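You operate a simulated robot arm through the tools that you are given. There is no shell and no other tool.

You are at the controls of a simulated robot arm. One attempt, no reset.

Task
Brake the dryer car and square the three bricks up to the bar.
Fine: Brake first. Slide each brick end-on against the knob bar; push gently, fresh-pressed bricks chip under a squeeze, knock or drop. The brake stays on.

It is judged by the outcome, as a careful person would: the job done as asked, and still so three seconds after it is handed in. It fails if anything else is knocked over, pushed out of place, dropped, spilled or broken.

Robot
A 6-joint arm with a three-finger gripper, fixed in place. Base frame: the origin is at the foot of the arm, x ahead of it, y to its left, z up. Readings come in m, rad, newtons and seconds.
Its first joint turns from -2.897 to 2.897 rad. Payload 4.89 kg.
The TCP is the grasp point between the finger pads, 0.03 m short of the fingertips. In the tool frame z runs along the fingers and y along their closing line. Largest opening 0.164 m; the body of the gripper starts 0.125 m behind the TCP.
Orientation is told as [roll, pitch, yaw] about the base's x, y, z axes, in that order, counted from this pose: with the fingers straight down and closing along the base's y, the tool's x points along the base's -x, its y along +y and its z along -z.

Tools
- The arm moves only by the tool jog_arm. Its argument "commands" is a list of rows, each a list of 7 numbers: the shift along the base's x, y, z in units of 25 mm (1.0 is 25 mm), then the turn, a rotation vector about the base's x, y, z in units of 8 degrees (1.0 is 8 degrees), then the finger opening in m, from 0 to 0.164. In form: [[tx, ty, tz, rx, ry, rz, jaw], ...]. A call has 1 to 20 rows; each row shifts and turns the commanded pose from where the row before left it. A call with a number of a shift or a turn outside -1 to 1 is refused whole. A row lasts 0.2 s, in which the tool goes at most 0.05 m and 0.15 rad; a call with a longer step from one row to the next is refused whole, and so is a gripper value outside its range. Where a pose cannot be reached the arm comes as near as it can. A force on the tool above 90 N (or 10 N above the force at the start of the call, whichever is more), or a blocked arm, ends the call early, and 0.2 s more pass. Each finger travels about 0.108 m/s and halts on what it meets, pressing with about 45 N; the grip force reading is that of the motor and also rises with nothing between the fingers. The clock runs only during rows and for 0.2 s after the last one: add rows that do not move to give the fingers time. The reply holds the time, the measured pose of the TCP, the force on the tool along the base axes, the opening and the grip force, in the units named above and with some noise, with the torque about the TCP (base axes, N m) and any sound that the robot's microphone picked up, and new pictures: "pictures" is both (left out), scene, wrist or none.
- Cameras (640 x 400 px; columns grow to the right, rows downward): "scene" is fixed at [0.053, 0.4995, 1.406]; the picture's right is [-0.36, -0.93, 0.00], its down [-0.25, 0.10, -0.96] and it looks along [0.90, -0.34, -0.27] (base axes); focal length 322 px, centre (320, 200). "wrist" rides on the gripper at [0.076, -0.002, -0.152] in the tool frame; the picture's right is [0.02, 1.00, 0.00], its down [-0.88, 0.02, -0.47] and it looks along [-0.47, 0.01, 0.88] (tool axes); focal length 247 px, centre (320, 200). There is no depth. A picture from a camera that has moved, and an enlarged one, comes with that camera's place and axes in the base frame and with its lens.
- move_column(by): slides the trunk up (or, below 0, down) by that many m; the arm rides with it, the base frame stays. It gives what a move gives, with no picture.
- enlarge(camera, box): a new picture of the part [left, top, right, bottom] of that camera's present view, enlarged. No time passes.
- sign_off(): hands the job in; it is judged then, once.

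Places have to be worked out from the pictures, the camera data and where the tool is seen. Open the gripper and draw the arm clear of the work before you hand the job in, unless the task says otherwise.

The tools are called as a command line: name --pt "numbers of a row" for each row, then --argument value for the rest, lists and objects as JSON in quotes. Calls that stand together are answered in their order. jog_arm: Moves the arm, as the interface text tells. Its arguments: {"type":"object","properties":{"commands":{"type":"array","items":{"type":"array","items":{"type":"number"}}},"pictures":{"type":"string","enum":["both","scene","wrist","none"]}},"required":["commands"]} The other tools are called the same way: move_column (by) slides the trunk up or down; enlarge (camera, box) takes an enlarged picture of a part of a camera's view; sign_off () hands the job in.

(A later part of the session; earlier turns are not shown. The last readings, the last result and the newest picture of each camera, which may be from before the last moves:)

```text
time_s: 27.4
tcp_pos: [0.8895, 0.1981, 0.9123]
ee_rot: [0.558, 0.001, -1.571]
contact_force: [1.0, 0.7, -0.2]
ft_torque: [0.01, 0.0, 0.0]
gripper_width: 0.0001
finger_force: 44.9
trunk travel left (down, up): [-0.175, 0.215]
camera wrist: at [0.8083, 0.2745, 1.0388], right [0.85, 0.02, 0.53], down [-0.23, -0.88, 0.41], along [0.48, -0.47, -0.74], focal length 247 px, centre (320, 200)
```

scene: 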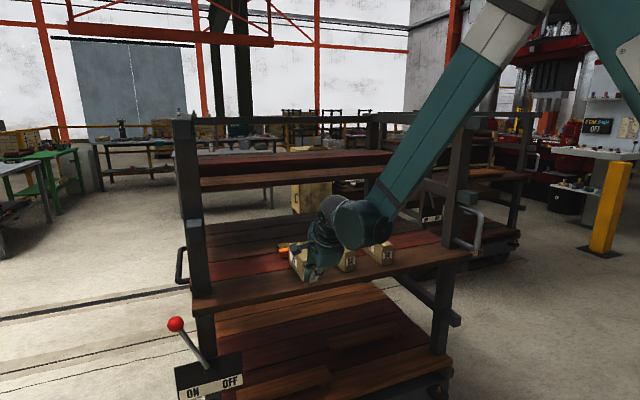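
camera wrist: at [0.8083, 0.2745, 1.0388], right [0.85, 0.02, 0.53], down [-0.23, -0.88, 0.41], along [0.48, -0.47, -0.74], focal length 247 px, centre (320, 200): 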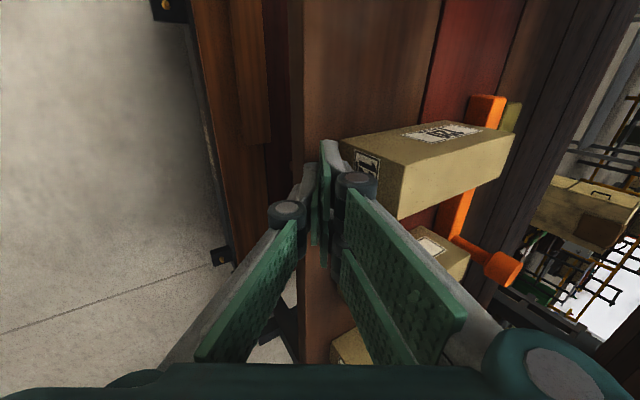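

enlarge --camera "wrist" --box '[290, 110, 420, 230]'

enlarge --camera "scene" --box '[260, 220, 400, 300]'

```text
3.33 times, centred on (355, 170) of wrist
camera zoom: at [0.8083, 0.2745, 1.0388], right [0.85, 0.02, 0.53], down [-0.23, -0.88, 0.41], along [0.48, -0.47, -0.74], focal length 823 px, centre (203, 300)
```

zoom: 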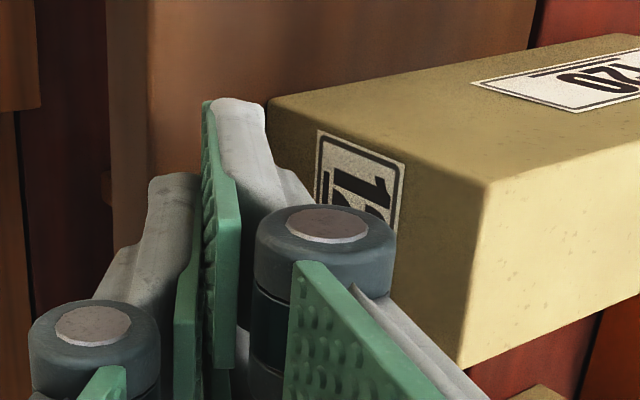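

```text
4.57 times, centred on (330, 260) of scene
camera zoom: at [0.053, 0.4995, 1.406], right [-0.36, -0.93, 0.0], down [-0.25, 0.1, -0.96], along [0.9, -0.34, -0.27], focal length 1472 px, centre (274, -74)
```

zoom: 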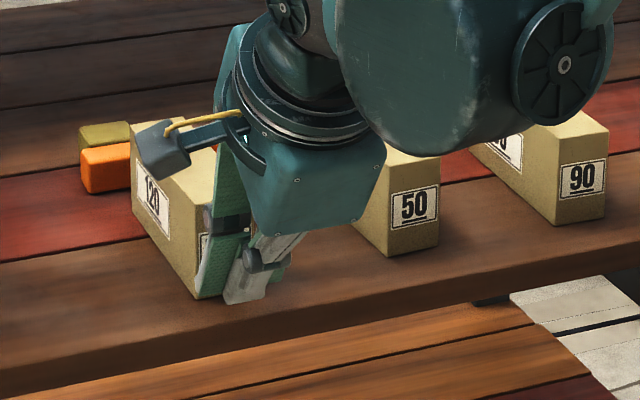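

Leading edge is at x≈0.916 and the brick's near face at ≈0.938, a gap of about 20 mm. I creep forward 16 mm at 10 mm/s and look again.

jog_arm --pt "0.08 0.01 0 0 0 0 0.0" --pt "0.08 0.01 0 0 0 0 0.0" --pt "0.08 0.01 0 0 0 0 0.0" --pt "0.08 0.01 0 0 0 0 0.0" --pt "0.08 0.01 0 0 0 0 0.0" --pt "0.08 0.01 0 0 0 0 0.0" --pt "0.08 0.01 0 0 0 0 0.0" --pt "0.08 0.01 0 0 0 0 0.0" --pt "0 0 0 0 0 0 0.0"

enlarge --camera "wrist" --box '[290, 110, 420, 230]'

```text
time_s: 29.4
tcp_pos: [0.9059, 0.2002, 0.9132]
ee_rot: [0.56, 0.0, -1.57]
contact_force: [-0.5, -0.2, -0.2]
ft_torque: [0.01, 0.01, -0.02]
gripper_width: 0.0
finger_force: 45.0
trunk travel left (down, up): [-0.175, 0.215]
camera wrist: at [0.8242, 0.2766, 1.0402], right [0.85, 0.02, 0.53], down [-0.23, -0.88, 0.41], along [0.48, -0.47, -0.74], focal length 247 px, centre (320, 200)
```

scene: 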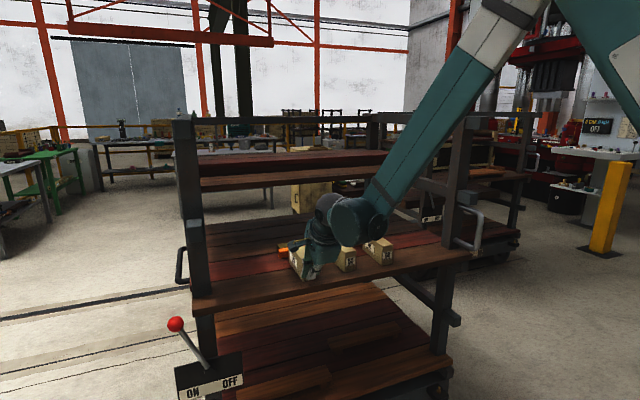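
wrist: 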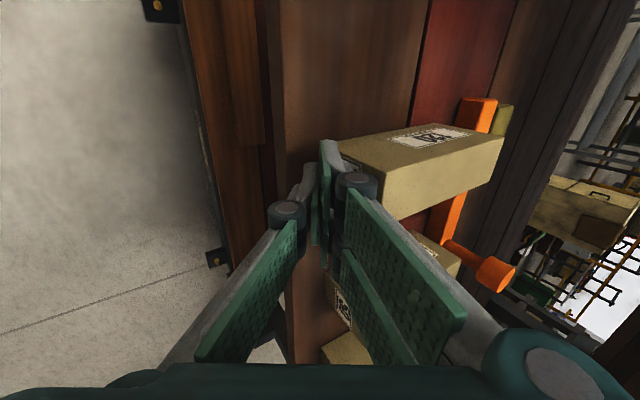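

```text
3.33 times, centred on (355, 170) of wrist
camera zoom: at [0.8242, 0.2766, 1.0402], right [0.85, 0.02, 0.53], down [-0.23, -0.88, 0.41], along [0.48, -0.47, -0.74], focal length 823 px, centre (203, 300)
```

zoom: 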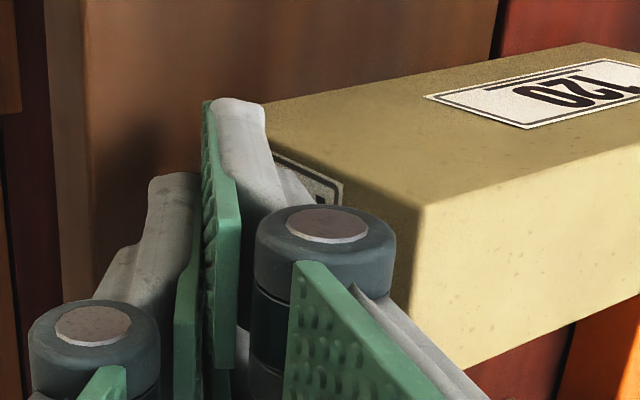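

The gap is now only a few mm. I use 1 mm rows (5 mm/s) so first contact is soft, and check the force.

jog_arm --pt "0.04 0 0 0 0 0 0.0" --pt "0.04 0 0 0 0 0 0.0" --pt "0.04 0 0 0 0 0 0.0" --pt "0.04 0 0 0 0 0 0.0" --pt "0.04 0 0 0 0 0 0.0" --pictures "wrist"

```text
time_s: 30.6
tcp_pos: [0.911, 0.2002, 0.9132]
ee_rot: [0.558, 0.001, -1.57]
contact_force: [0.3, 0.1, 0.0]
ft_torque: [0.0, 0.0, 0.01]
gripper_width: 0.0001
finger_force: 44.6
trunk travel left (down, up): [-0.175, 0.215]
camera wrist: at [0.8299, 0.2768, 1.0402], right [0.85, 0.02, 0.53], down [-0.23, -0.88, 0.41], along [0.48, -0.47, -0.74], focal length 247 px, centre (320, 200)
```

wrist: 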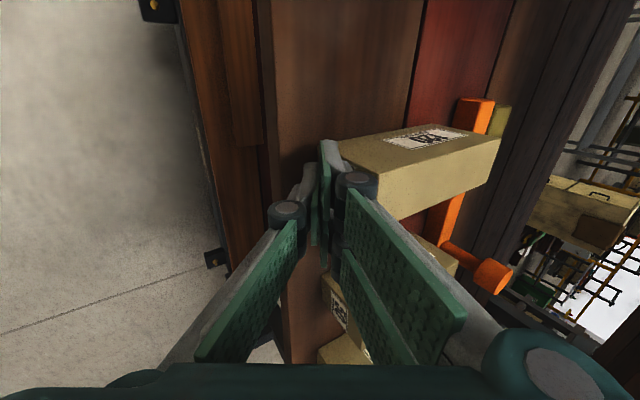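

No contact felt yet. Continue another 5 mm in 1 mm rows.

jog_arm --pt "0.04 0 0 0 0 0 0.0" --pt "0.04 0 0 0 0 0 0.0" --pt "0.04 0 0 0 0 0 0.0" --pt "0.04 0 0 0 0 0 0.0" --pt "0.04 0 0 0 0 0 0.0" --pictures "wrist"

enlarge --camera "wrist" --box '[290, 90, 530, 240]'

```text
time_s: 31.8
tcp_pos: [0.9146, 0.2002, 0.9123]
ee_rot: [0.559, 0.002, -1.569]
contact_force: [-0.5, -0.5, 0.5]
ft_torque: [0.0, -0.02, -0.01]
gripper_width: 0.0
finger_force: 45.0
trunk travel left (down, up): [-0.175, 0.215]
camera wrist: at [0.8334, 0.2762, 1.0401], right [0.85, 0.02, 0.53], down [-0.23, -0.88, 0.41], along [0.48, -0.47, -0.74], focal length 247 px, centre (320, 200)
```

wrist: 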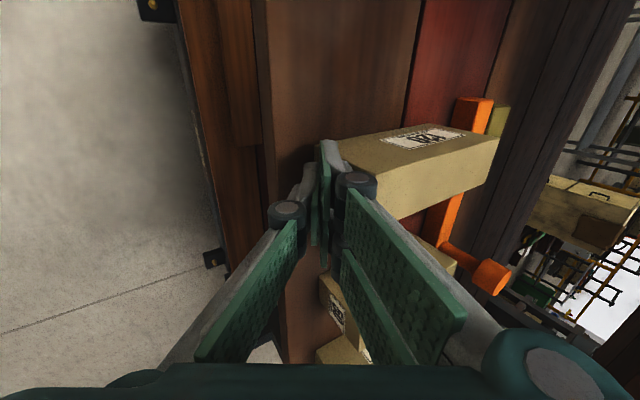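

```text
2.67 times, centred on (410, 165) of wrist
camera zoom: at [0.8334, 0.2762, 1.0401], right [0.85, 0.02, 0.53], down [-0.23, -0.88, 0.41], along [0.48, -0.47, -0.74], focal length 659 px, centre (80, 293)
```

zoom: 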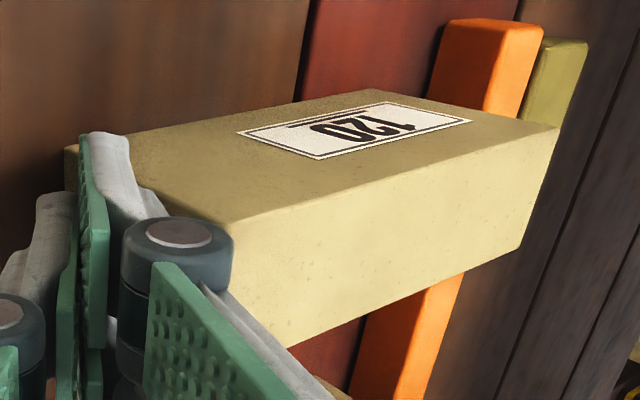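

Brick still where it was (near corner x≈0.938), no force yet. I creep another 4 mm.

jog_arm --pt "0.04 0 0 0 0 0 0.0" --pt "0.04 0 0 0 0 0 0.0" --pt "0.04 0 0 0 0 0 0.0" --pt "0.04 0 0 0 0 0 0.0" --pictures "wrist"

enlarge --camera "wrist" --box '[290, 110, 420, 230]'

```text
time_s: 32.8
tcp_pos: [0.9192, 0.2009, 0.9124]
ee_rot: [0.559, 0.002, -1.571]
contact_force: [-1.2, -0.2, 0.4]
ft_torque: [-0.02, 0.05, 0.03]
gripper_width: 0.0001
finger_force: 45.2
trunk travel left (down, up): [-0.175, 0.215]
camera wrist: at [0.8383, 0.2772, 1.0402], right [0.85, 0.02, 0.53], down [-0.23, -0.88, 0.41], along [0.48, -0.47, -0.74], focal length 247 px, centre (320, 200)
```

wrist: 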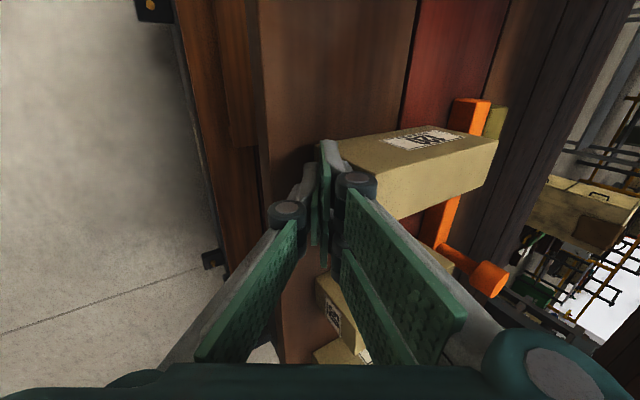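

```text
3.33 times, centred on (355, 170) of wrist
camera zoom: at [0.8383, 0.2772, 1.0402], right [0.85, 0.02, 0.53], down [-0.23, -0.88, 0.41], along [0.48, -0.47, -0.74], focal length 823 px, centre (203, 300)
```

zoom: 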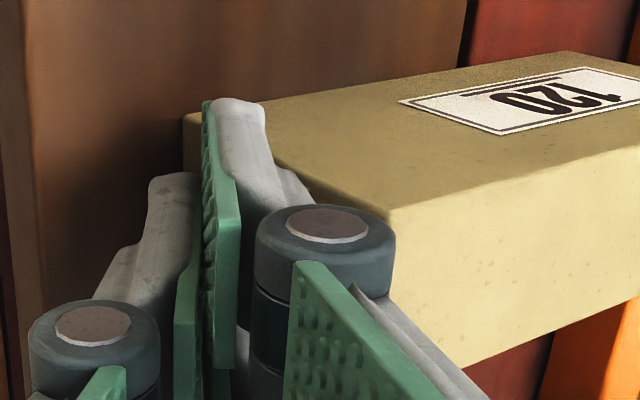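

The brick's corner now stays fixed in the image while the arm advances, so contact has begun with only about 1 N of friction. I push 15 mm more at 7.5 mm/s.

jog_arm --pt "0.06 0 0 0 0 0 0.0" --pt "0.06 0 0 0 0 0 0.0" --pt "0.06 0 0 0 0 0 0.0" --pt "0.06 0 0 0 0 0 0.0" --pt "0.06 0 0 0 0 0 0.0" --pt "0.06 0 0 0 0 0 0.0" --pt "0.06 0 0 0 0 0 0.0" --pt "0.06 0 0 0 0 0 0.0" --pt "0.06 0 0 0 0 0 0.0" --pt "0.06 0 0 0 0 0 0.0"

enlarge --camera "wrist" --box '[290, 90, 530, 240]'

```text
time_s: 35.0
tcp_pos: [0.9335, 0.1992, 0.913]
ee_rot: [0.559, 0.001, -1.57]
contact_force: [-2.7, 0.6, 0.3]
ft_torque: [0.01, 0.05, 0.01]
gripper_width: 0.0
finger_force: 45.0
trunk travel left (down, up): [-0.175, 0.215]
camera wrist: at [0.8529, 0.2764, 1.0405], right [0.85, 0.02, 0.53], down [-0.23, -0.88, 0.41], along [0.48, -0.47, -0.74], focal length 247 px, centre (320, 200)
```

scene: 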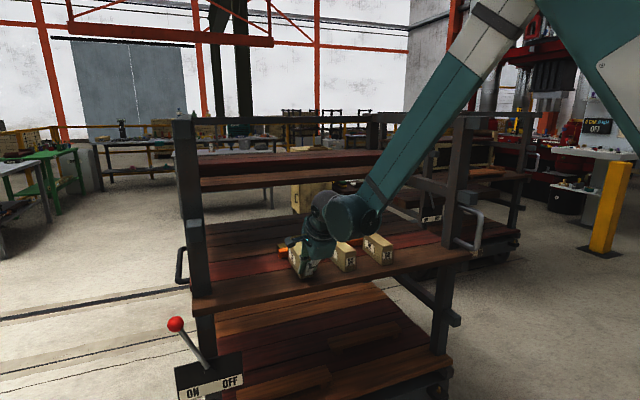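
wrist: 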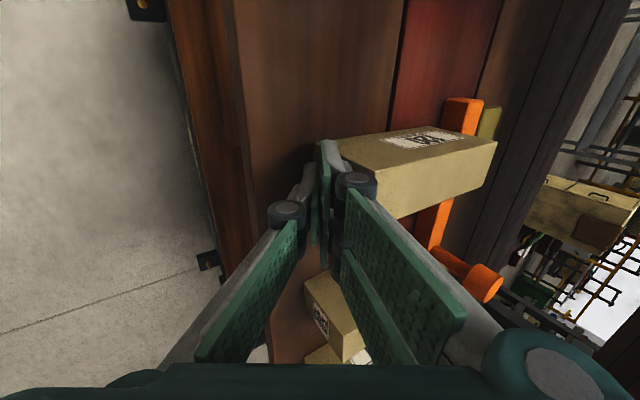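

```text
2.67 times, centred on (410, 165) of wrist
camera zoom: at [0.8529, 0.2764, 1.0405], right [0.85, 0.02, 0.53], down [-0.23, -0.88, 0.41], along [0.48, -0.47, -0.74], focal length 659 px, centre (80, 293)
```

zoom: 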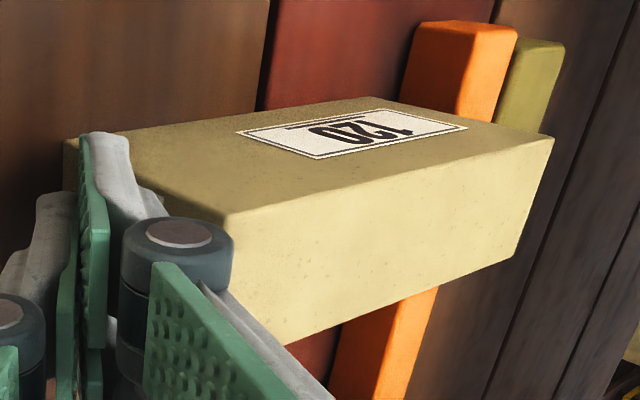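

The brick slides smoothly (2.7 N) and the gap is about 18 mm. I advance 11 mm more at 5 mm/s.

jog_arm --pt "0.04 0.004 0 0 0 0 0.0" --pt "0.04 0.004 0 0 0 0 0.0" --pt "0.04 0.004 0 0 0 0 0.0" --pt "0.04 0.004 0 0 0 0 0.0" --pt "0.04 0.004 0 0 0 0 0.0" --pt "0.04 0 0 0 0 0 0.0" --pt "0.04 0 0 0 0 0 0.0" --pt "0.04 0 0 0 0 0 0.0" --pt "0.04 0 0 0 0 0 0.0" --pt "0.04 0 0 0 0 0 0.0" --pt "0.04 0 0 0 0 0 0.0" --pictures "wrist"

enlarge --camera "wrist" --box '[400, 80, 530, 180]'

```text
time_s: 37.4
tcp_pos: [0.9454, 0.2017, 0.9126]
ee_rot: [0.556, 0.0, -1.569]
contact_force: [-3.4, 0.5, -0.2]
ft_torque: [0.02, 0.04, 0.01]
gripper_width: 0.0
finger_force: 45.4
trunk travel left (down, up): [-0.175, 0.215]
camera wrist: at [0.8638, 0.2774, 1.0403], right [0.85, 0.02, 0.53], down [-0.23, -0.88, 0.41], along [0.48, -0.47, -0.74], focal length 247 px, centre (320, 200)
```

wrist: 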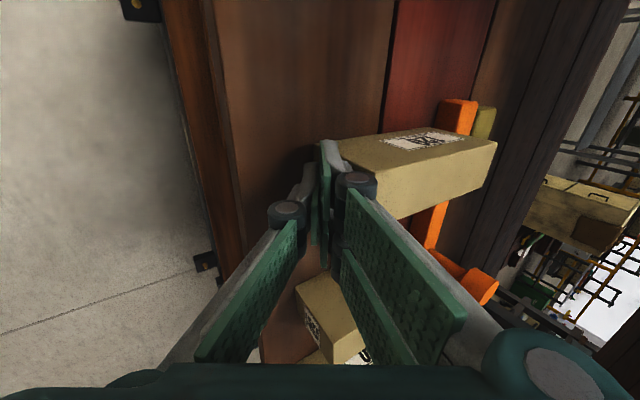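

```text
4.00 times, centred on (465, 130) of wrist
camera zoom: at [0.8638, 0.2774, 1.0403], right [0.85, 0.02, 0.53], down [-0.23, -0.88, 0.41], along [0.48, -0.47, -0.74], focal length 988 px, centre (-260, 480)
```

zoom: 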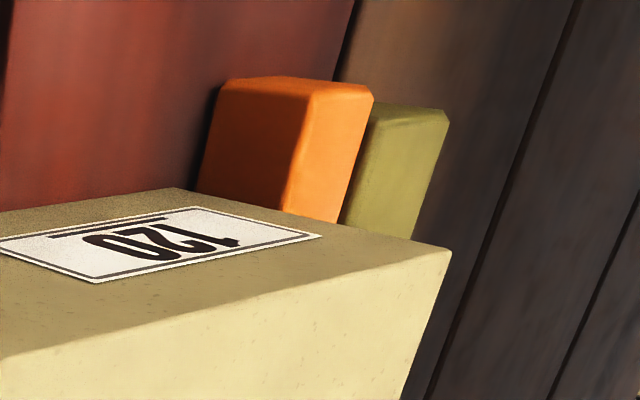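

Gap is about 8 mm now at 3.4 N. I advance 5 mm at 4 mm/s.

jog_arm --pt "0.032 0 0 0 0 0 0.0" --pt "0.032 0 0 0 0 0 0.0" --pt "0.032 0 0 0 0 0 0.0" --pt "0.032 0 0 0 0 0 0.0" --pt "0.032 0 0 0 0 0 0.0" --pt "0.032 0 0 0 0 0 0.0" --pictures "wrist"

enlarge --camera "wrist" --box '[400, 80, 530, 180]'

```text
time_s: 38.8
tcp_pos: [0.9501, 0.2022, 0.9124]
ee_rot: [0.557, 0.0, -1.57]
contact_force: [-2.7, 0.5, 1.6]
ft_torque: [0.01, 0.04, -0.01]
gripper_width: 0.0
finger_force: 45.2
trunk travel left (down, up): [-0.175, 0.215]
camera wrist: at [0.8694, 0.2776, 1.0405], right [0.85, 0.02, 0.53], down [-0.23, -0.88, 0.41], along [0.48, -0.47, -0.74], focal length 247 px, centre (320, 200)
```

wrist: 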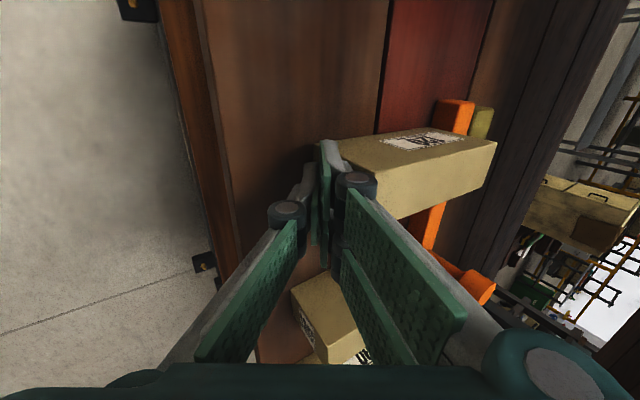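

```text
4.00 times, centred on (465, 130) of wrist
camera zoom: at [0.8694, 0.2776, 1.0405], right [0.85, 0.02, 0.53], down [-0.23, -0.88, 0.41], along [0.48, -0.47, -0.74], focal length 988 px, centre (-260, 480)
```

zoom: 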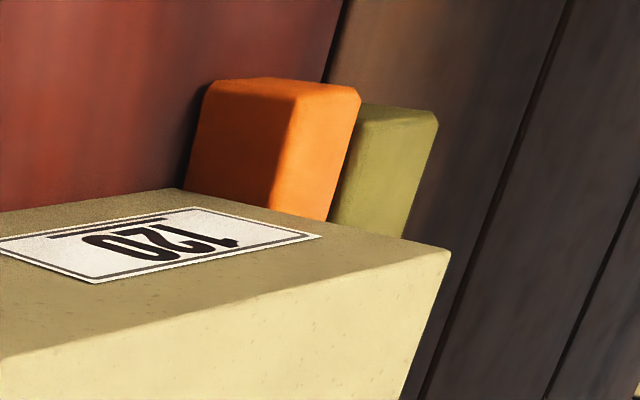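

The corner is within about 2 mm of the bar. From here I go in 0.5 mm rows with force checks.

jog_arm --pt "0.02 0 0 0 0 0 0.0" --pt "0.02 0 0 0 0 0 0.0" --pictures "wrist"

enlarge --camera "wrist" --box '[400, 80, 530, 180]'

```text
time_s: 39.4
tcp_pos: [0.9526, 0.2012, 0.914]
ee_rot: [0.559, -0.001, -1.571]
contact_force: [-0.6, -0.4, 0.1]
ft_torque: [-0.02, -0.02, 0.01]
gripper_width: 0.0001
finger_force: 45.2
trunk travel left (down, up): [-0.175, 0.215]
camera wrist: at [0.8705, 0.2777, 1.0401], right [0.85, 0.02, 0.53], down [-0.23, -0.88, 0.41], along [0.48, -0.47, -0.74], focal length 247 px, centre (320, 200)
```

wrist: 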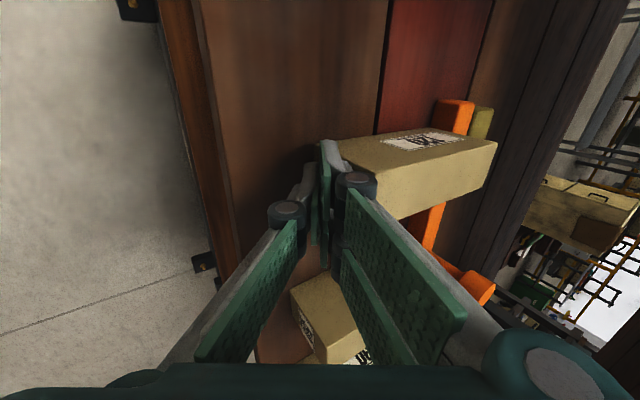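

```text
4.00 times, centred on (465, 130) of wrist
camera zoom: at [0.8705, 0.2777, 1.0401], right [0.85, 0.02, 0.53], down [-0.23, -0.88, 0.41], along [0.48, -0.47, -0.74], focal length 988 px, centre (-260, 480)
```

zoom: 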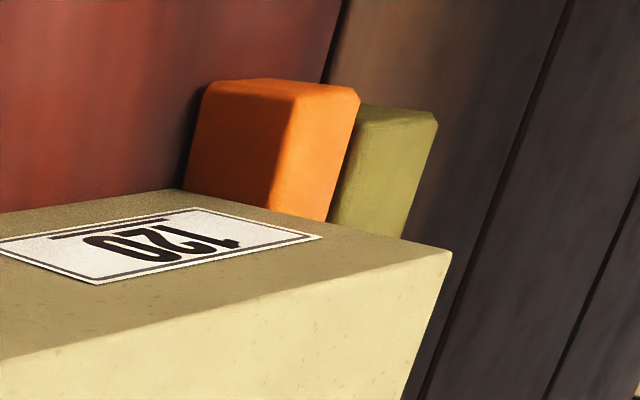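

Barely any change (the small step is partly absorbed). Continue with two more 0.5 mm rows.

jog_arm --pt "0.02 0 0 0 0 0 0.0" --pt "0.02 0 0 0 0 0 0.0" --pictures "wrist"

enlarge --camera "wrist" --box '[400, 80, 530, 180]'

```text
time_s: 40.0
tcp_pos: [0.9517, 0.2024, 0.9129]
ee_rot: [0.559, 0.0, -1.571]
contact_force: [-4.7, 0.9, 0.9]
ft_torque: [0.0, 0.06, -0.01]
gripper_width: 0.0
finger_force: 44.9
trunk travel left (down, up): [-0.175, 0.215]
camera wrist: at [0.8715, 0.2778, 1.04], right [0.85, 0.02, 0.53], down [-0.23, -0.88, 0.41], along [0.48, -0.47, -0.74], focal length 247 px, centre (320, 200)
```

wrist: 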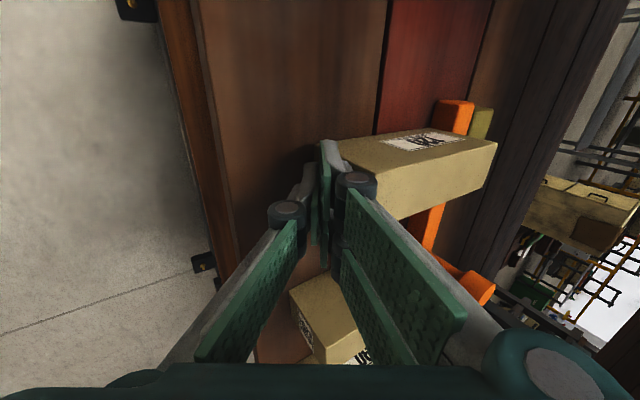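

```text
4.00 times, centred on (465, 130) of wrist
camera zoom: at [0.8715, 0.2778, 1.04], right [0.85, 0.02, 0.53], down [-0.23, -0.88, 0.41], along [0.48, -0.47, -0.74], focal length 988 px, centre (-260, 480)
```

zoom: 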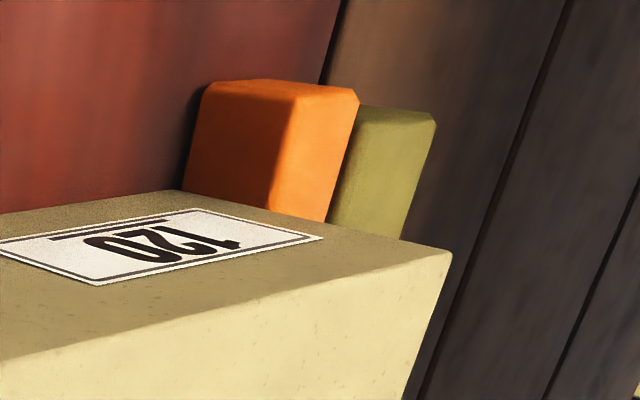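

Force rose to about 4.7 N versus ~3 N sliding, so contact with the bar is probably just beginning. Two more 0.4 mm rows to confirm.

jog_arm --pt "0.016 0 0 0 0 0 0.0" --pt "0.016 0 0 0 0 0 0.0" --pictures "wrist"

enlarge --camera "wrist" --box '[400, 80, 530, 180]'

enlarge --camera "wrist" --box '[390, 130, 520, 260]'

```text
time_s: 40.6
tcp_pos: [0.9529, 0.2015, 0.9133]
ee_rot: [0.557, -0.001, -1.571]
contact_force: [-8.1, 1.2, -2.3]
ft_torque: [0.02, 0.18, 0.01]
gripper_width: 0.0001
finger_force: 45.2
trunk travel left (down, up): [-0.175, 0.215]
camera wrist: at [0.8721, 0.2777, 1.0408], right [0.85, 0.02, 0.53], down [-0.23, -0.88, 0.41], along [0.48, -0.47, -0.74], focal length 247 px, centre (320, 200)
```

wrist: 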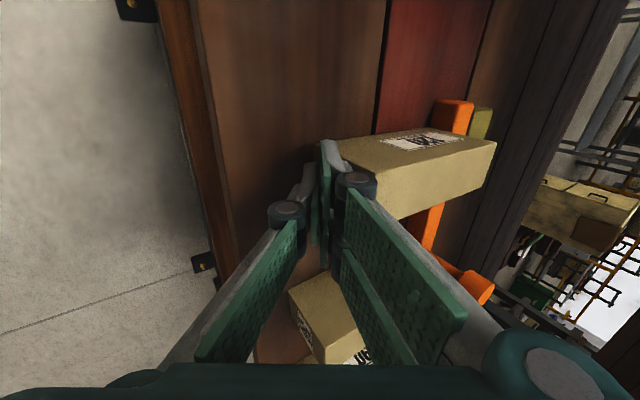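

```text
4.00 times, centred on (465, 130) of wrist
camera zoom: at [0.8721, 0.2777, 1.0408], right [0.85, 0.02, 0.53], down [-0.23, -0.88, 0.41], along [0.48, -0.47, -0.74], focal length 988 px, centre (-260, 480)
```

zoom: 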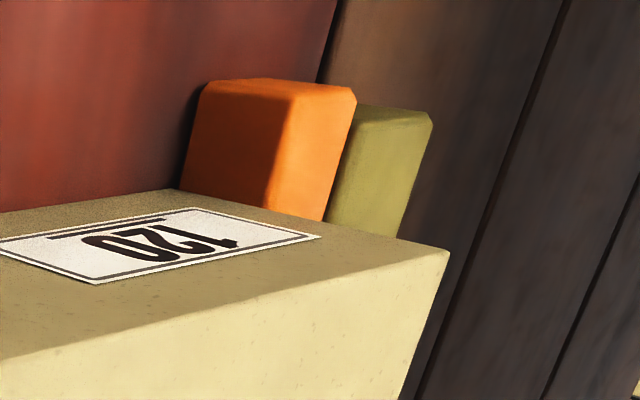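

```text
3.08 times, centred on (455, 195) of wrist
camera zoom: at [0.8721, 0.2777, 1.0408], right [0.85, 0.02, 0.53], down [-0.23, -0.88, 0.41], along [0.48, -0.47, -0.74], focal length 760 px, centre (-95, 215)
```

zoom: 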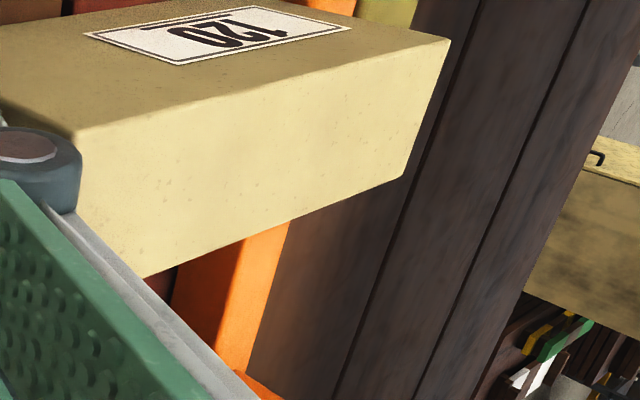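

Force is 8 N with nearly zero z-torque, so the push is centred: brick 120 is seated squarely against the bar. I ease back slowly and check the result.

jog_arm --pt "-0.04 0 0 0 0 0 0.0" --pt "-0.06 0 0 0 0 0 0.0" --pt "-0.1 0 0 0 0 0 0.0" --pt "-0.2 0 0 0 0 0 0.0" --pt "-0.5 0 0 0 0 0 0.0" --pt "-0.5 0 0 0 0 0 0.0" --pt "-0.5 0 0 0 0 0 0.0" --pt "-0.5 0 0.4 0 0 0 0.0" --pt "-0.4 0 0.8 0 0 0 0.0" --pt "-0.4 0 0.8 0 0 0 0.0" --pt "0 0 0.8 0 0 0 0.0" --pt "0 0 0.8 0 0 0 0.0" --pt "0 0.2 0.8 0 0 0 0.164" --pt "0 0.2 0.8 0 0 0 0.164" --pt "0 0.2 0.8 0 0 0 0.164" --pt "0 0.2 0 0 0 0 0.164" --pt "0 0 0 0 0 0 0.164"

enlarge --camera "wrist" --box '[290, 100, 450, 220]'

enlarge --camera "wrist" --box '[290, 200, 450, 320]'

```text
time_s: 44.2
tcp_pos: [0.8729, 0.2201, 1.0638]
ee_rot: [0.557, -0.001, -1.57]
contact_force: [0.0, 0.5, -0.2]
ft_torque: [0.04, -0.06, -0.04]
gripper_width: 0.164
finger_force: 0.0
trunk travel left (down, up): [-0.175, 0.215]
camera wrist: at [0.7913, 0.2968, 1.1906], right [0.85, 0.02, 0.53], down [-0.23, -0.88, 0.41], along [0.48, -0.47, -0.74], focal length 247 px, centre (320, 200)
```

scene: 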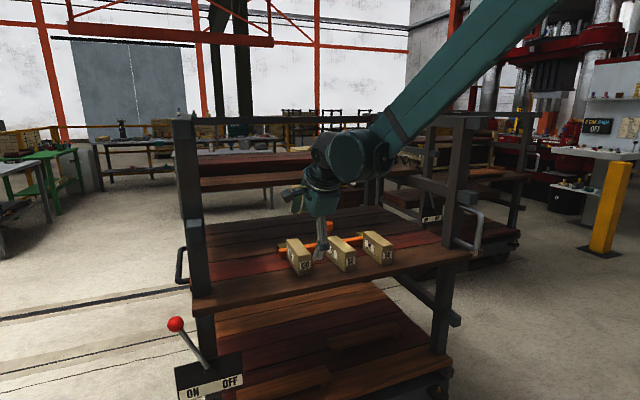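
wrist: 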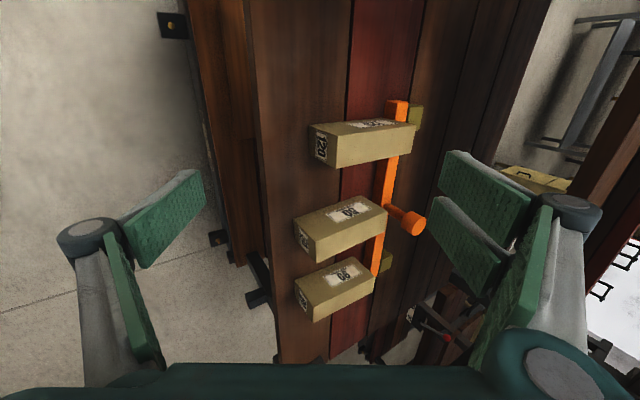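

```text
3.33 times, centred on (370, 160) of wrist
camera zoom: at [0.7913, 0.2968, 1.1906], right [0.85, 0.02, 0.53], down [-0.23, -0.88, 0.41], along [0.48, -0.47, -0.74], focal length 823 px, centre (153, 333)
```

zoom: 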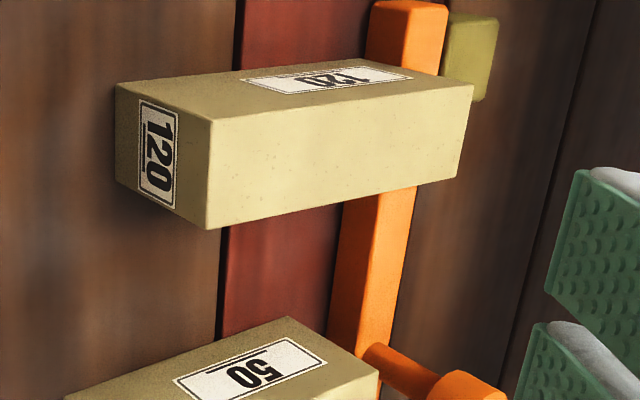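

```text
3.33 times, centred on (370, 260) of wrist
camera zoom: at [0.7913, 0.2968, 1.1906], right [0.85, 0.02, 0.53], down [-0.23, -0.88, 0.41], along [0.48, -0.47, -0.74], focal length 823 px, centre (153, 0)
```

zoom: 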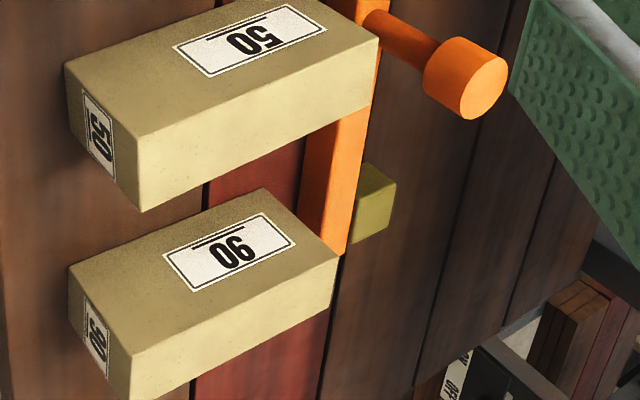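

Brick 120 sits flush on the bar. Next is brick 50 (near end at x≈0.947, centre y≈0.046, yaw ≈ +3.5°). I close the fingers, shift over, then lower in front of it.

jog_arm --pt "0 -1 0 0 0 0 0.0" --pt "0 -1 0 0 0 0 0.0" --pt "0 -1 0 0 0 0 0.0" --pt "0 -1 0 0 0 0 0.0" --pt "0 -1 0 0 0 0 0.0" --pt "0 -1 0 0 0 0 0.0" --pt "0 -0.96 0 0 0 0 0.0" --pt "0 0 -0.9 0 0 0 0.0" --pt "0 0 -0.9 0 0 0 0.0" --pt "0 0 -0.9 0 0 0 0.0" --pt "0 0 -0.9 0 0 0 0.0" --pt "0 0 -0.9 0 0 0 0.0" --pt "0.2 0 -0.75 0 0 0 0.0" --pt "0.2 0 -0.75 0 0 0 0.0" --pt "0 0 0 0 0 0 0.0"

enlarge --camera "wrist" --box '[290, 90, 530, 240]'

```text
time_s: 47.4
tcp_pos: [0.8816, 0.0473, 0.9141]
ee_rot: [0.558, -0.001, -1.571]
contact_force: [-0.2, 0.3, -0.3]
ft_torque: [-0.04, 0.02, -0.02]
gripper_width: 0.0
finger_force: 45.2
trunk travel left (down, up): [-0.175, 0.215]
camera wrist: at [0.8014, 0.1237, 1.041], right [0.85, 0.02, 0.53], down [-0.23, -0.88, 0.41], along [0.48, -0.47, -0.74], focal length 247 px, centre (320, 200)
```

scene: 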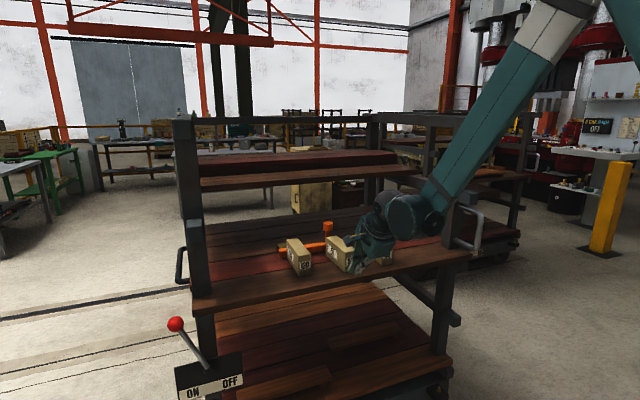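
wrist: 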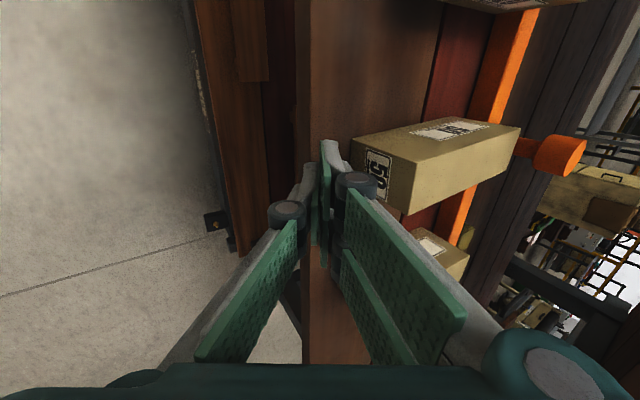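

```text
2.67 times, centred on (410, 165) of wrist
camera zoom: at [0.8014, 0.1237, 1.041], right [0.85, 0.02, 0.53], down [-0.23, -0.88, 0.41], along [0.48, -0.47, -0.74], focal length 659 px, centre (80, 293)
```

zoom: 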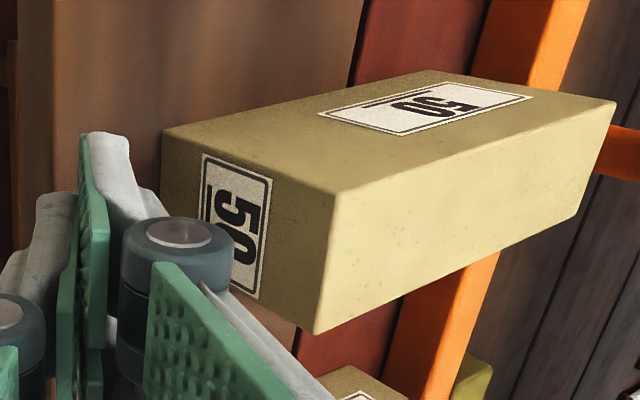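

Aligned with brick 50 (TCP y≈0.047, brick centre ≈0.045). Contact is expected at TCP x≈0.923, so I creep 33 mm at ~12 mm/s and stop short of it.

jog_arm --pt "0.1 0 0 0 0 0 0.0" --pt "0.1 0 0 0 0 0 0.0" --pt "0.1 0 0 0 0 0 0.0" --pt "0.1 0 0 0 0 0 0.0" --pt "0.1 0 0 0 0 0 0.0" --pt "0.1 0 0 0 0 0 0.0" --pt "0.1 0 0 0 0 0 0.0" --pt "0.1 0 0 0 0 0 0.0" --pt "0.1 0 0 0 0 0 0.0" --pt "0.1 0 0 0 0 0 0.0" --pt "0.1 0 0 0 0 0 0.0" --pt "0.08 0 0 0 0 0 0.0" --pt "0.06 0 0 0 0 0 0.0" --pictures "wrist"

enlarge --camera "wrist" --box '[290, 90, 530, 240]'

```text
time_s: 50.2
tcp_pos: [0.9123, 0.0474, 0.9138]
ee_rot: [0.558, 0.0, -1.57]
contact_force: [0.2, -0.8, 0.4]
ft_torque: [-0.02, -0.01, -0.02]
gripper_width: 0.0002
finger_force: 45.3
trunk travel left (down, up): [-0.175, 0.215]
camera wrist: at [0.8328, 0.1238, 1.0401], right [0.85, 0.02, 0.53], down [-0.23, -0.88, 0.41], along [0.48, -0.47, -0.74], focal length 247 px, centre (320, 200)
```

wrist: 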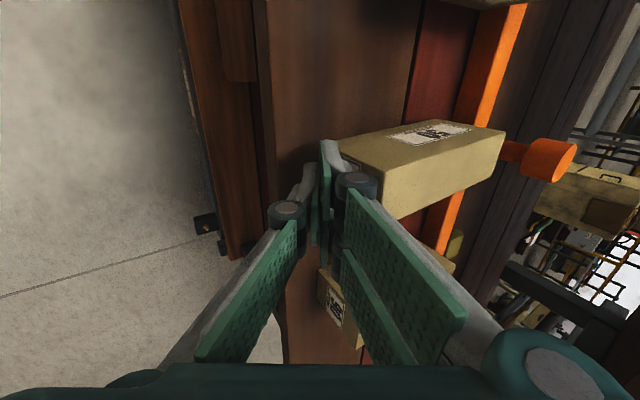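

```text
2.67 times, centred on (410, 165) of wrist
camera zoom: at [0.8328, 0.1238, 1.0401], right [0.85, 0.02, 0.53], down [-0.23, -0.88, 0.41], along [0.48, -0.47, -0.74], focal length 659 px, centre (80, 293)
```

zoom: 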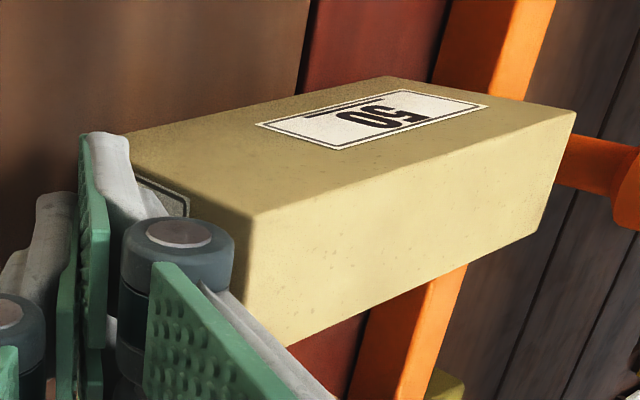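

About 8–10 mm to go before contact; I creep at 5 mm/s.

jog_arm --pt "0.04 0 0 0 0 0 0.0" --pt "0.04 0 0 0 0 0 0.0" --pt "0.04 0 0 0 0 0 0.0" --pt "0.04 0 0 0 0 0 0.0" --pt "0.04 0 0 0 0 0 0.0" --pt "0.04 0 0 0 0 0 0.0" --pt "0.04 0 0 0 0 0 0.0" --pt "0.04 0 0 0 0 0 0.0" --pt "0.04 0 0 0 0 0 0.0" --pt "0.04 0 0 0 0 0 0.0" --pt "0.04 0 0 0 0 0 0.0" --pt "0.04 0 0 0 0 0 0.0" --pictures "wrist"

enlarge --camera "wrist" --box '[290, 90, 530, 240]'

```text
time_s: 52.8
tcp_pos: [0.9267, 0.0465, 0.9121]
ee_rot: [0.557, 0.0, -1.573]
contact_force: [-2.5, 0.5, 2.0]
ft_torque: [0.02, 0.01, 0.06]
gripper_width: 0.0
finger_force: 45.1
trunk travel left (down, up): [-0.175, 0.215]
camera wrist: at [0.8454, 0.1226, 1.0397], right [0.85, 0.02, 0.53], down [-0.23, -0.88, 0.41], along [0.48, -0.47, -0.74], focal length 247 px, centre (320, 200)
```

wrist: 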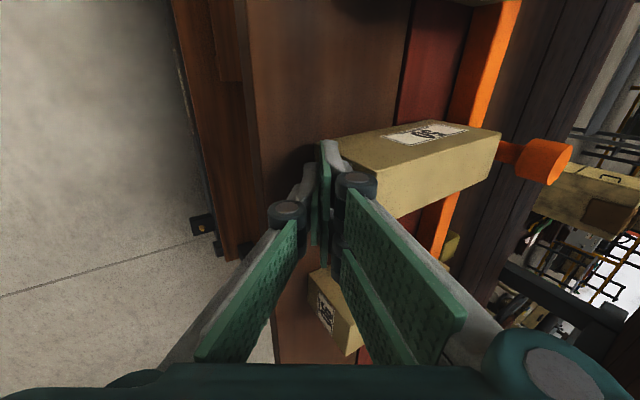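

```text
2.67 times, centred on (410, 165) of wrist
camera zoom: at [0.8454, 0.1226, 1.0397], right [0.85, 0.02, 0.53], down [-0.23, -0.88, 0.41], along [0.48, -0.47, -0.74], focal length 659 px, centre (80, 293)
```

zoom: 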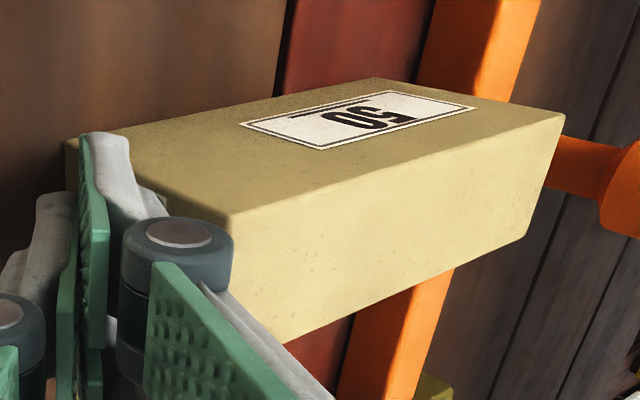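

Contact on the +y corner as expected (2.5 N, small z-torque), so the brick will rotate into line with the pusher. I push 14 mm at 5 mm/s.

jog_arm --pt "0.04 0 0 0 0 0 0.0" --pt "0.04 0 0 0 0 0 0.0" --pt "0.04 0 0 0 0 0 0.0" --pt "0.04 0 0 0 0 0 0.0" --pt "0.04 0 0 0 0 0 0.0" --pt "0.04 0 0 0 0 0 0.0" --pt "0.04 0 0 0 0 0 0.0" --pt "0.04 0 0 0 0 0 0.0" --pt "0.04 0 0 0 0 0 0.0" --pt "0.04 0 0 0 0 0 0.0" --pt "0.04 0 0 0 0 0 0.0" --pt "0.04 0 0 0 0 0 0.0" --pt "0.04 0 0 0 0 0 0.0" --pt "0.04 0 0 0 0 0 0.0" --pictures "wrist"

enlarge --camera "wrist" --box '[290, 90, 530, 240]'

```text
time_s: 55.8
tcp_pos: [0.939, 0.0468, 0.9115]
ee_rot: [0.557, 0.001, -1.57]
contact_force: [-2.8, 0.9, 0.8]
ft_torque: [0.04, 0.06, 0.07]
gripper_width: 0.0
finger_force: 45.1
trunk travel left (down, up): [-0.175, 0.215]
camera wrist: at [0.8585, 0.123, 1.0394], right [0.85, 0.02, 0.53], down [-0.23, -0.88, 0.41], along [0.48, -0.47, -0.74], focal length 247 px, centre (320, 200)
```

wrist: 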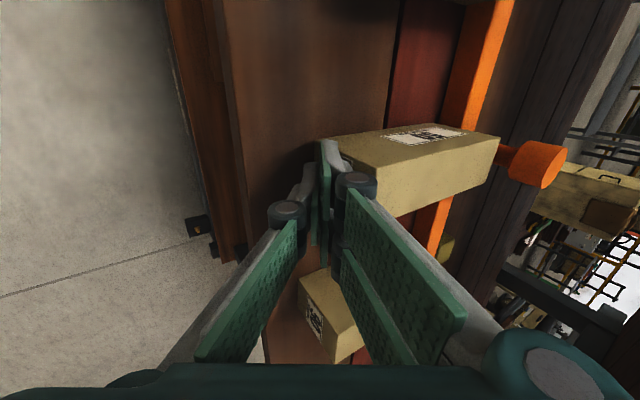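

```text
2.67 times, centred on (410, 165) of wrist
camera zoom: at [0.8585, 0.123, 1.0394], right [0.85, 0.02, 0.53], down [-0.23, -0.88, 0.41], along [0.48, -0.47, -0.74], focal length 659 px, centre (80, 293)
```

zoom: 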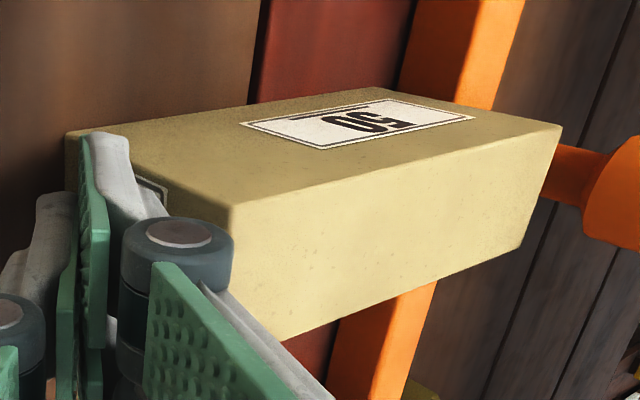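

Yaw has reduced to under 1° and the gap is about 16 mm. I push 9 mm more.

jog_arm --pt "0.04 0 0 0 0 0 0.0" --pt "0.04 0 0 0 0 0 0.0" --pt "0.04 0 0 0 0 0 0.0" --pt "0.04 0 0 0 0 0 0.0" --pt "0.04 0 0 0 0 0 0.0" --pt "0.04 0 0 0 0 0 0.0" --pt "0.04 0 0 0 0 0 0.0" --pt "0.04 0 0 0 0 0 0.0" --pt "0.04 0 0 0 0 0 0.0" --pictures "wrist"

enlarge --camera "wrist" --box '[400, 80, 530, 180]'

```text
time_s: 57.8
tcp_pos: [0.9496, 0.0468, 0.9124]
ee_rot: [0.558, -0.001, -1.571]
contact_force: [-2.5, 0.8, 1.1]
ft_torque: [0.01, 0.03, 0.0]
gripper_width: 0.0002
finger_force: 45.3
trunk travel left (down, up): [-0.175, 0.215]
camera wrist: at [0.8678, 0.1232, 1.0394], right [0.85, 0.02, 0.53], down [-0.23, -0.88, 0.41], along [0.48, -0.47, -0.74], focal length 247 px, centre (320, 200)
```

wrist: 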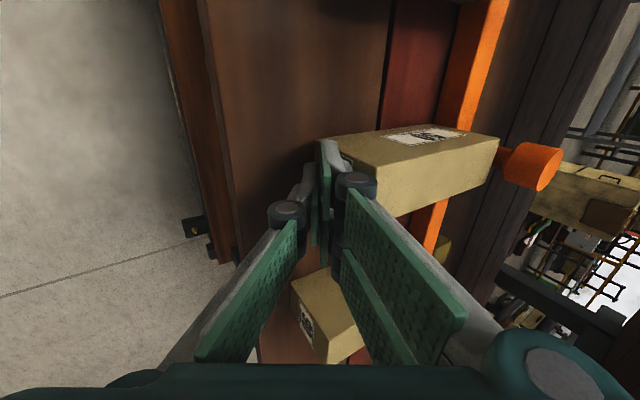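

```text
4.00 times, centred on (465, 130) of wrist
camera zoom: at [0.8678, 0.1232, 1.0394], right [0.85, 0.02, 0.53], down [-0.23, -0.88, 0.41], along [0.48, -0.47, -0.74], focal length 988 px, centre (-260, 480)
```

zoom: 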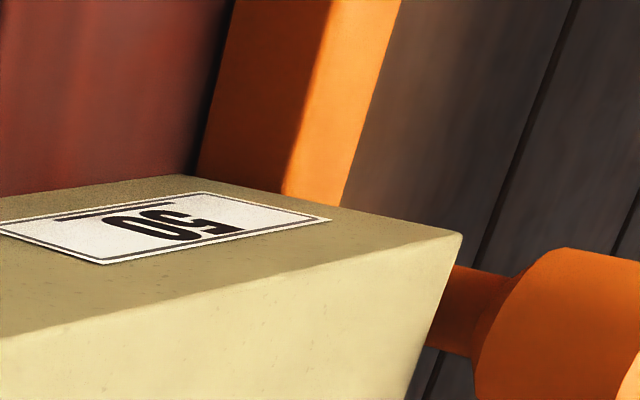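

Aligned now (z-torque 0). Remaining gap is ≈3–4 mm; I advance in 0.5 mm rows.

jog_arm --pt "0.02 0 0 0 0 0 0.0" --pt "0.02 0 0 0 0 0 0.0" --pt "0.02 0 0 0 0 0 0.0" --pt "0.02 0 0 0 0 0 0.0" --pictures "wrist"

enlarge --camera "wrist" --box '[400, 80, 530, 180]'

```text
time_s: 58.8
tcp_pos: [0.9513, 0.0485, 0.9131]
ee_rot: [0.56, 0.0, -1.569]
contact_force: [-1.9, -0.2, 0.1]
ft_torque: [0.0, 0.04, -0.04]
gripper_width: 0.0
finger_force: 44.9
trunk travel left (down, up): [-0.175, 0.215]
camera wrist: at [0.8703, 0.1235, 1.0397], right [0.85, 0.02, 0.53], down [-0.23, -0.88, 0.41], along [0.48, -0.47, -0.74], focal length 247 px, centre (320, 200)
```

wrist: 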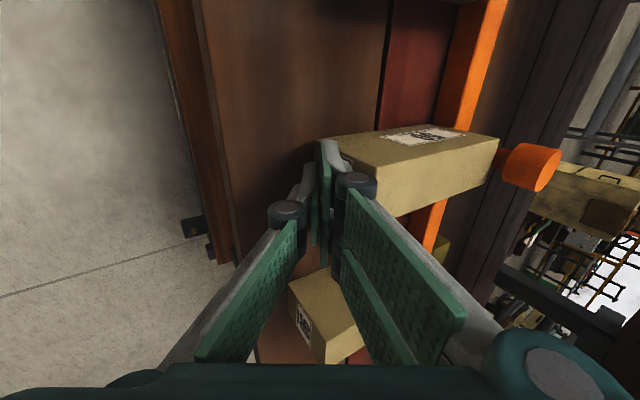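

```text
4.00 times, centred on (465, 130) of wrist
camera zoom: at [0.8703, 0.1235, 1.0397], right [0.85, 0.02, 0.53], down [-0.23, -0.88, 0.41], along [0.48, -0.47, -0.74], focal length 988 px, centre (-260, 480)
```

zoom: 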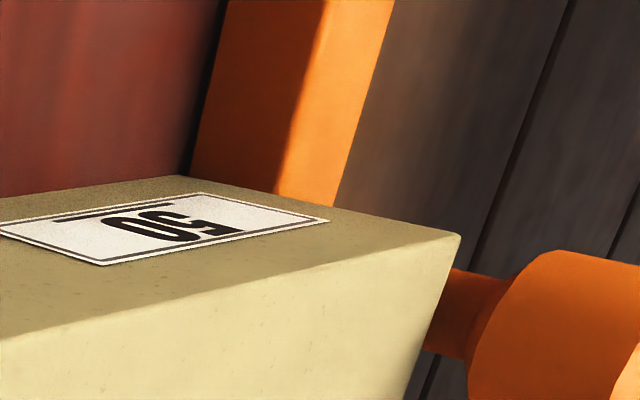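

About 1–2 mm left. Two more 0.5 mm rows.

jog_arm --pt "0.02 0 0 0 0 0 0.0" --pt "0.02 0 0 0 0 0 0.0" --pictures "wrist"

enlarge --camera "wrist" --box '[400, 80, 530, 180]'

```text
time_s: 59.4
tcp_pos: [0.9522, 0.0476, 0.9119]
ee_rot: [0.559, 0.0, -1.57]
contact_force: [-1.3, -0.2, -0.6]
ft_torque: [0.0, 0.03, -0.03]
gripper_width: 0.0
finger_force: 45.3
trunk travel left (down, up): [-0.175, 0.215]
camera wrist: at [0.8712, 0.1234, 1.0399], right [0.85, 0.02, 0.53], down [-0.23, -0.88, 0.41], along [0.48, -0.47, -0.74], focal length 247 px, centre (320, 200)
```

wrist: 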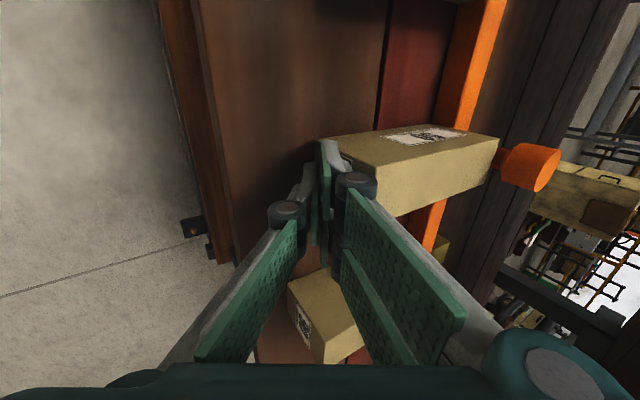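

```text
4.00 times, centred on (465, 130) of wrist
camera zoom: at [0.8712, 0.1234, 1.0399], right [0.85, 0.02, 0.53], down [-0.23, -0.88, 0.41], along [0.48, -0.47, -0.74], focal length 988 px, centre (-260, 480)
```

zoom: 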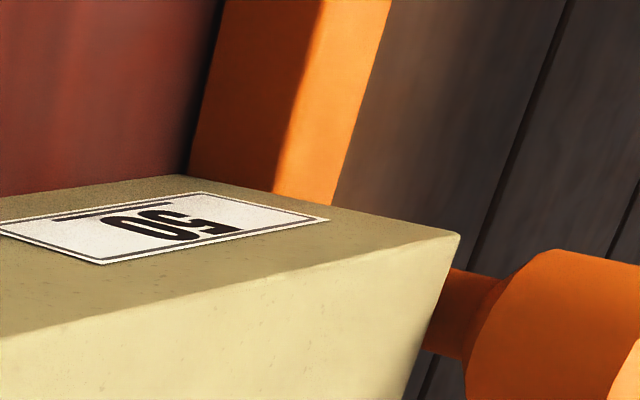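

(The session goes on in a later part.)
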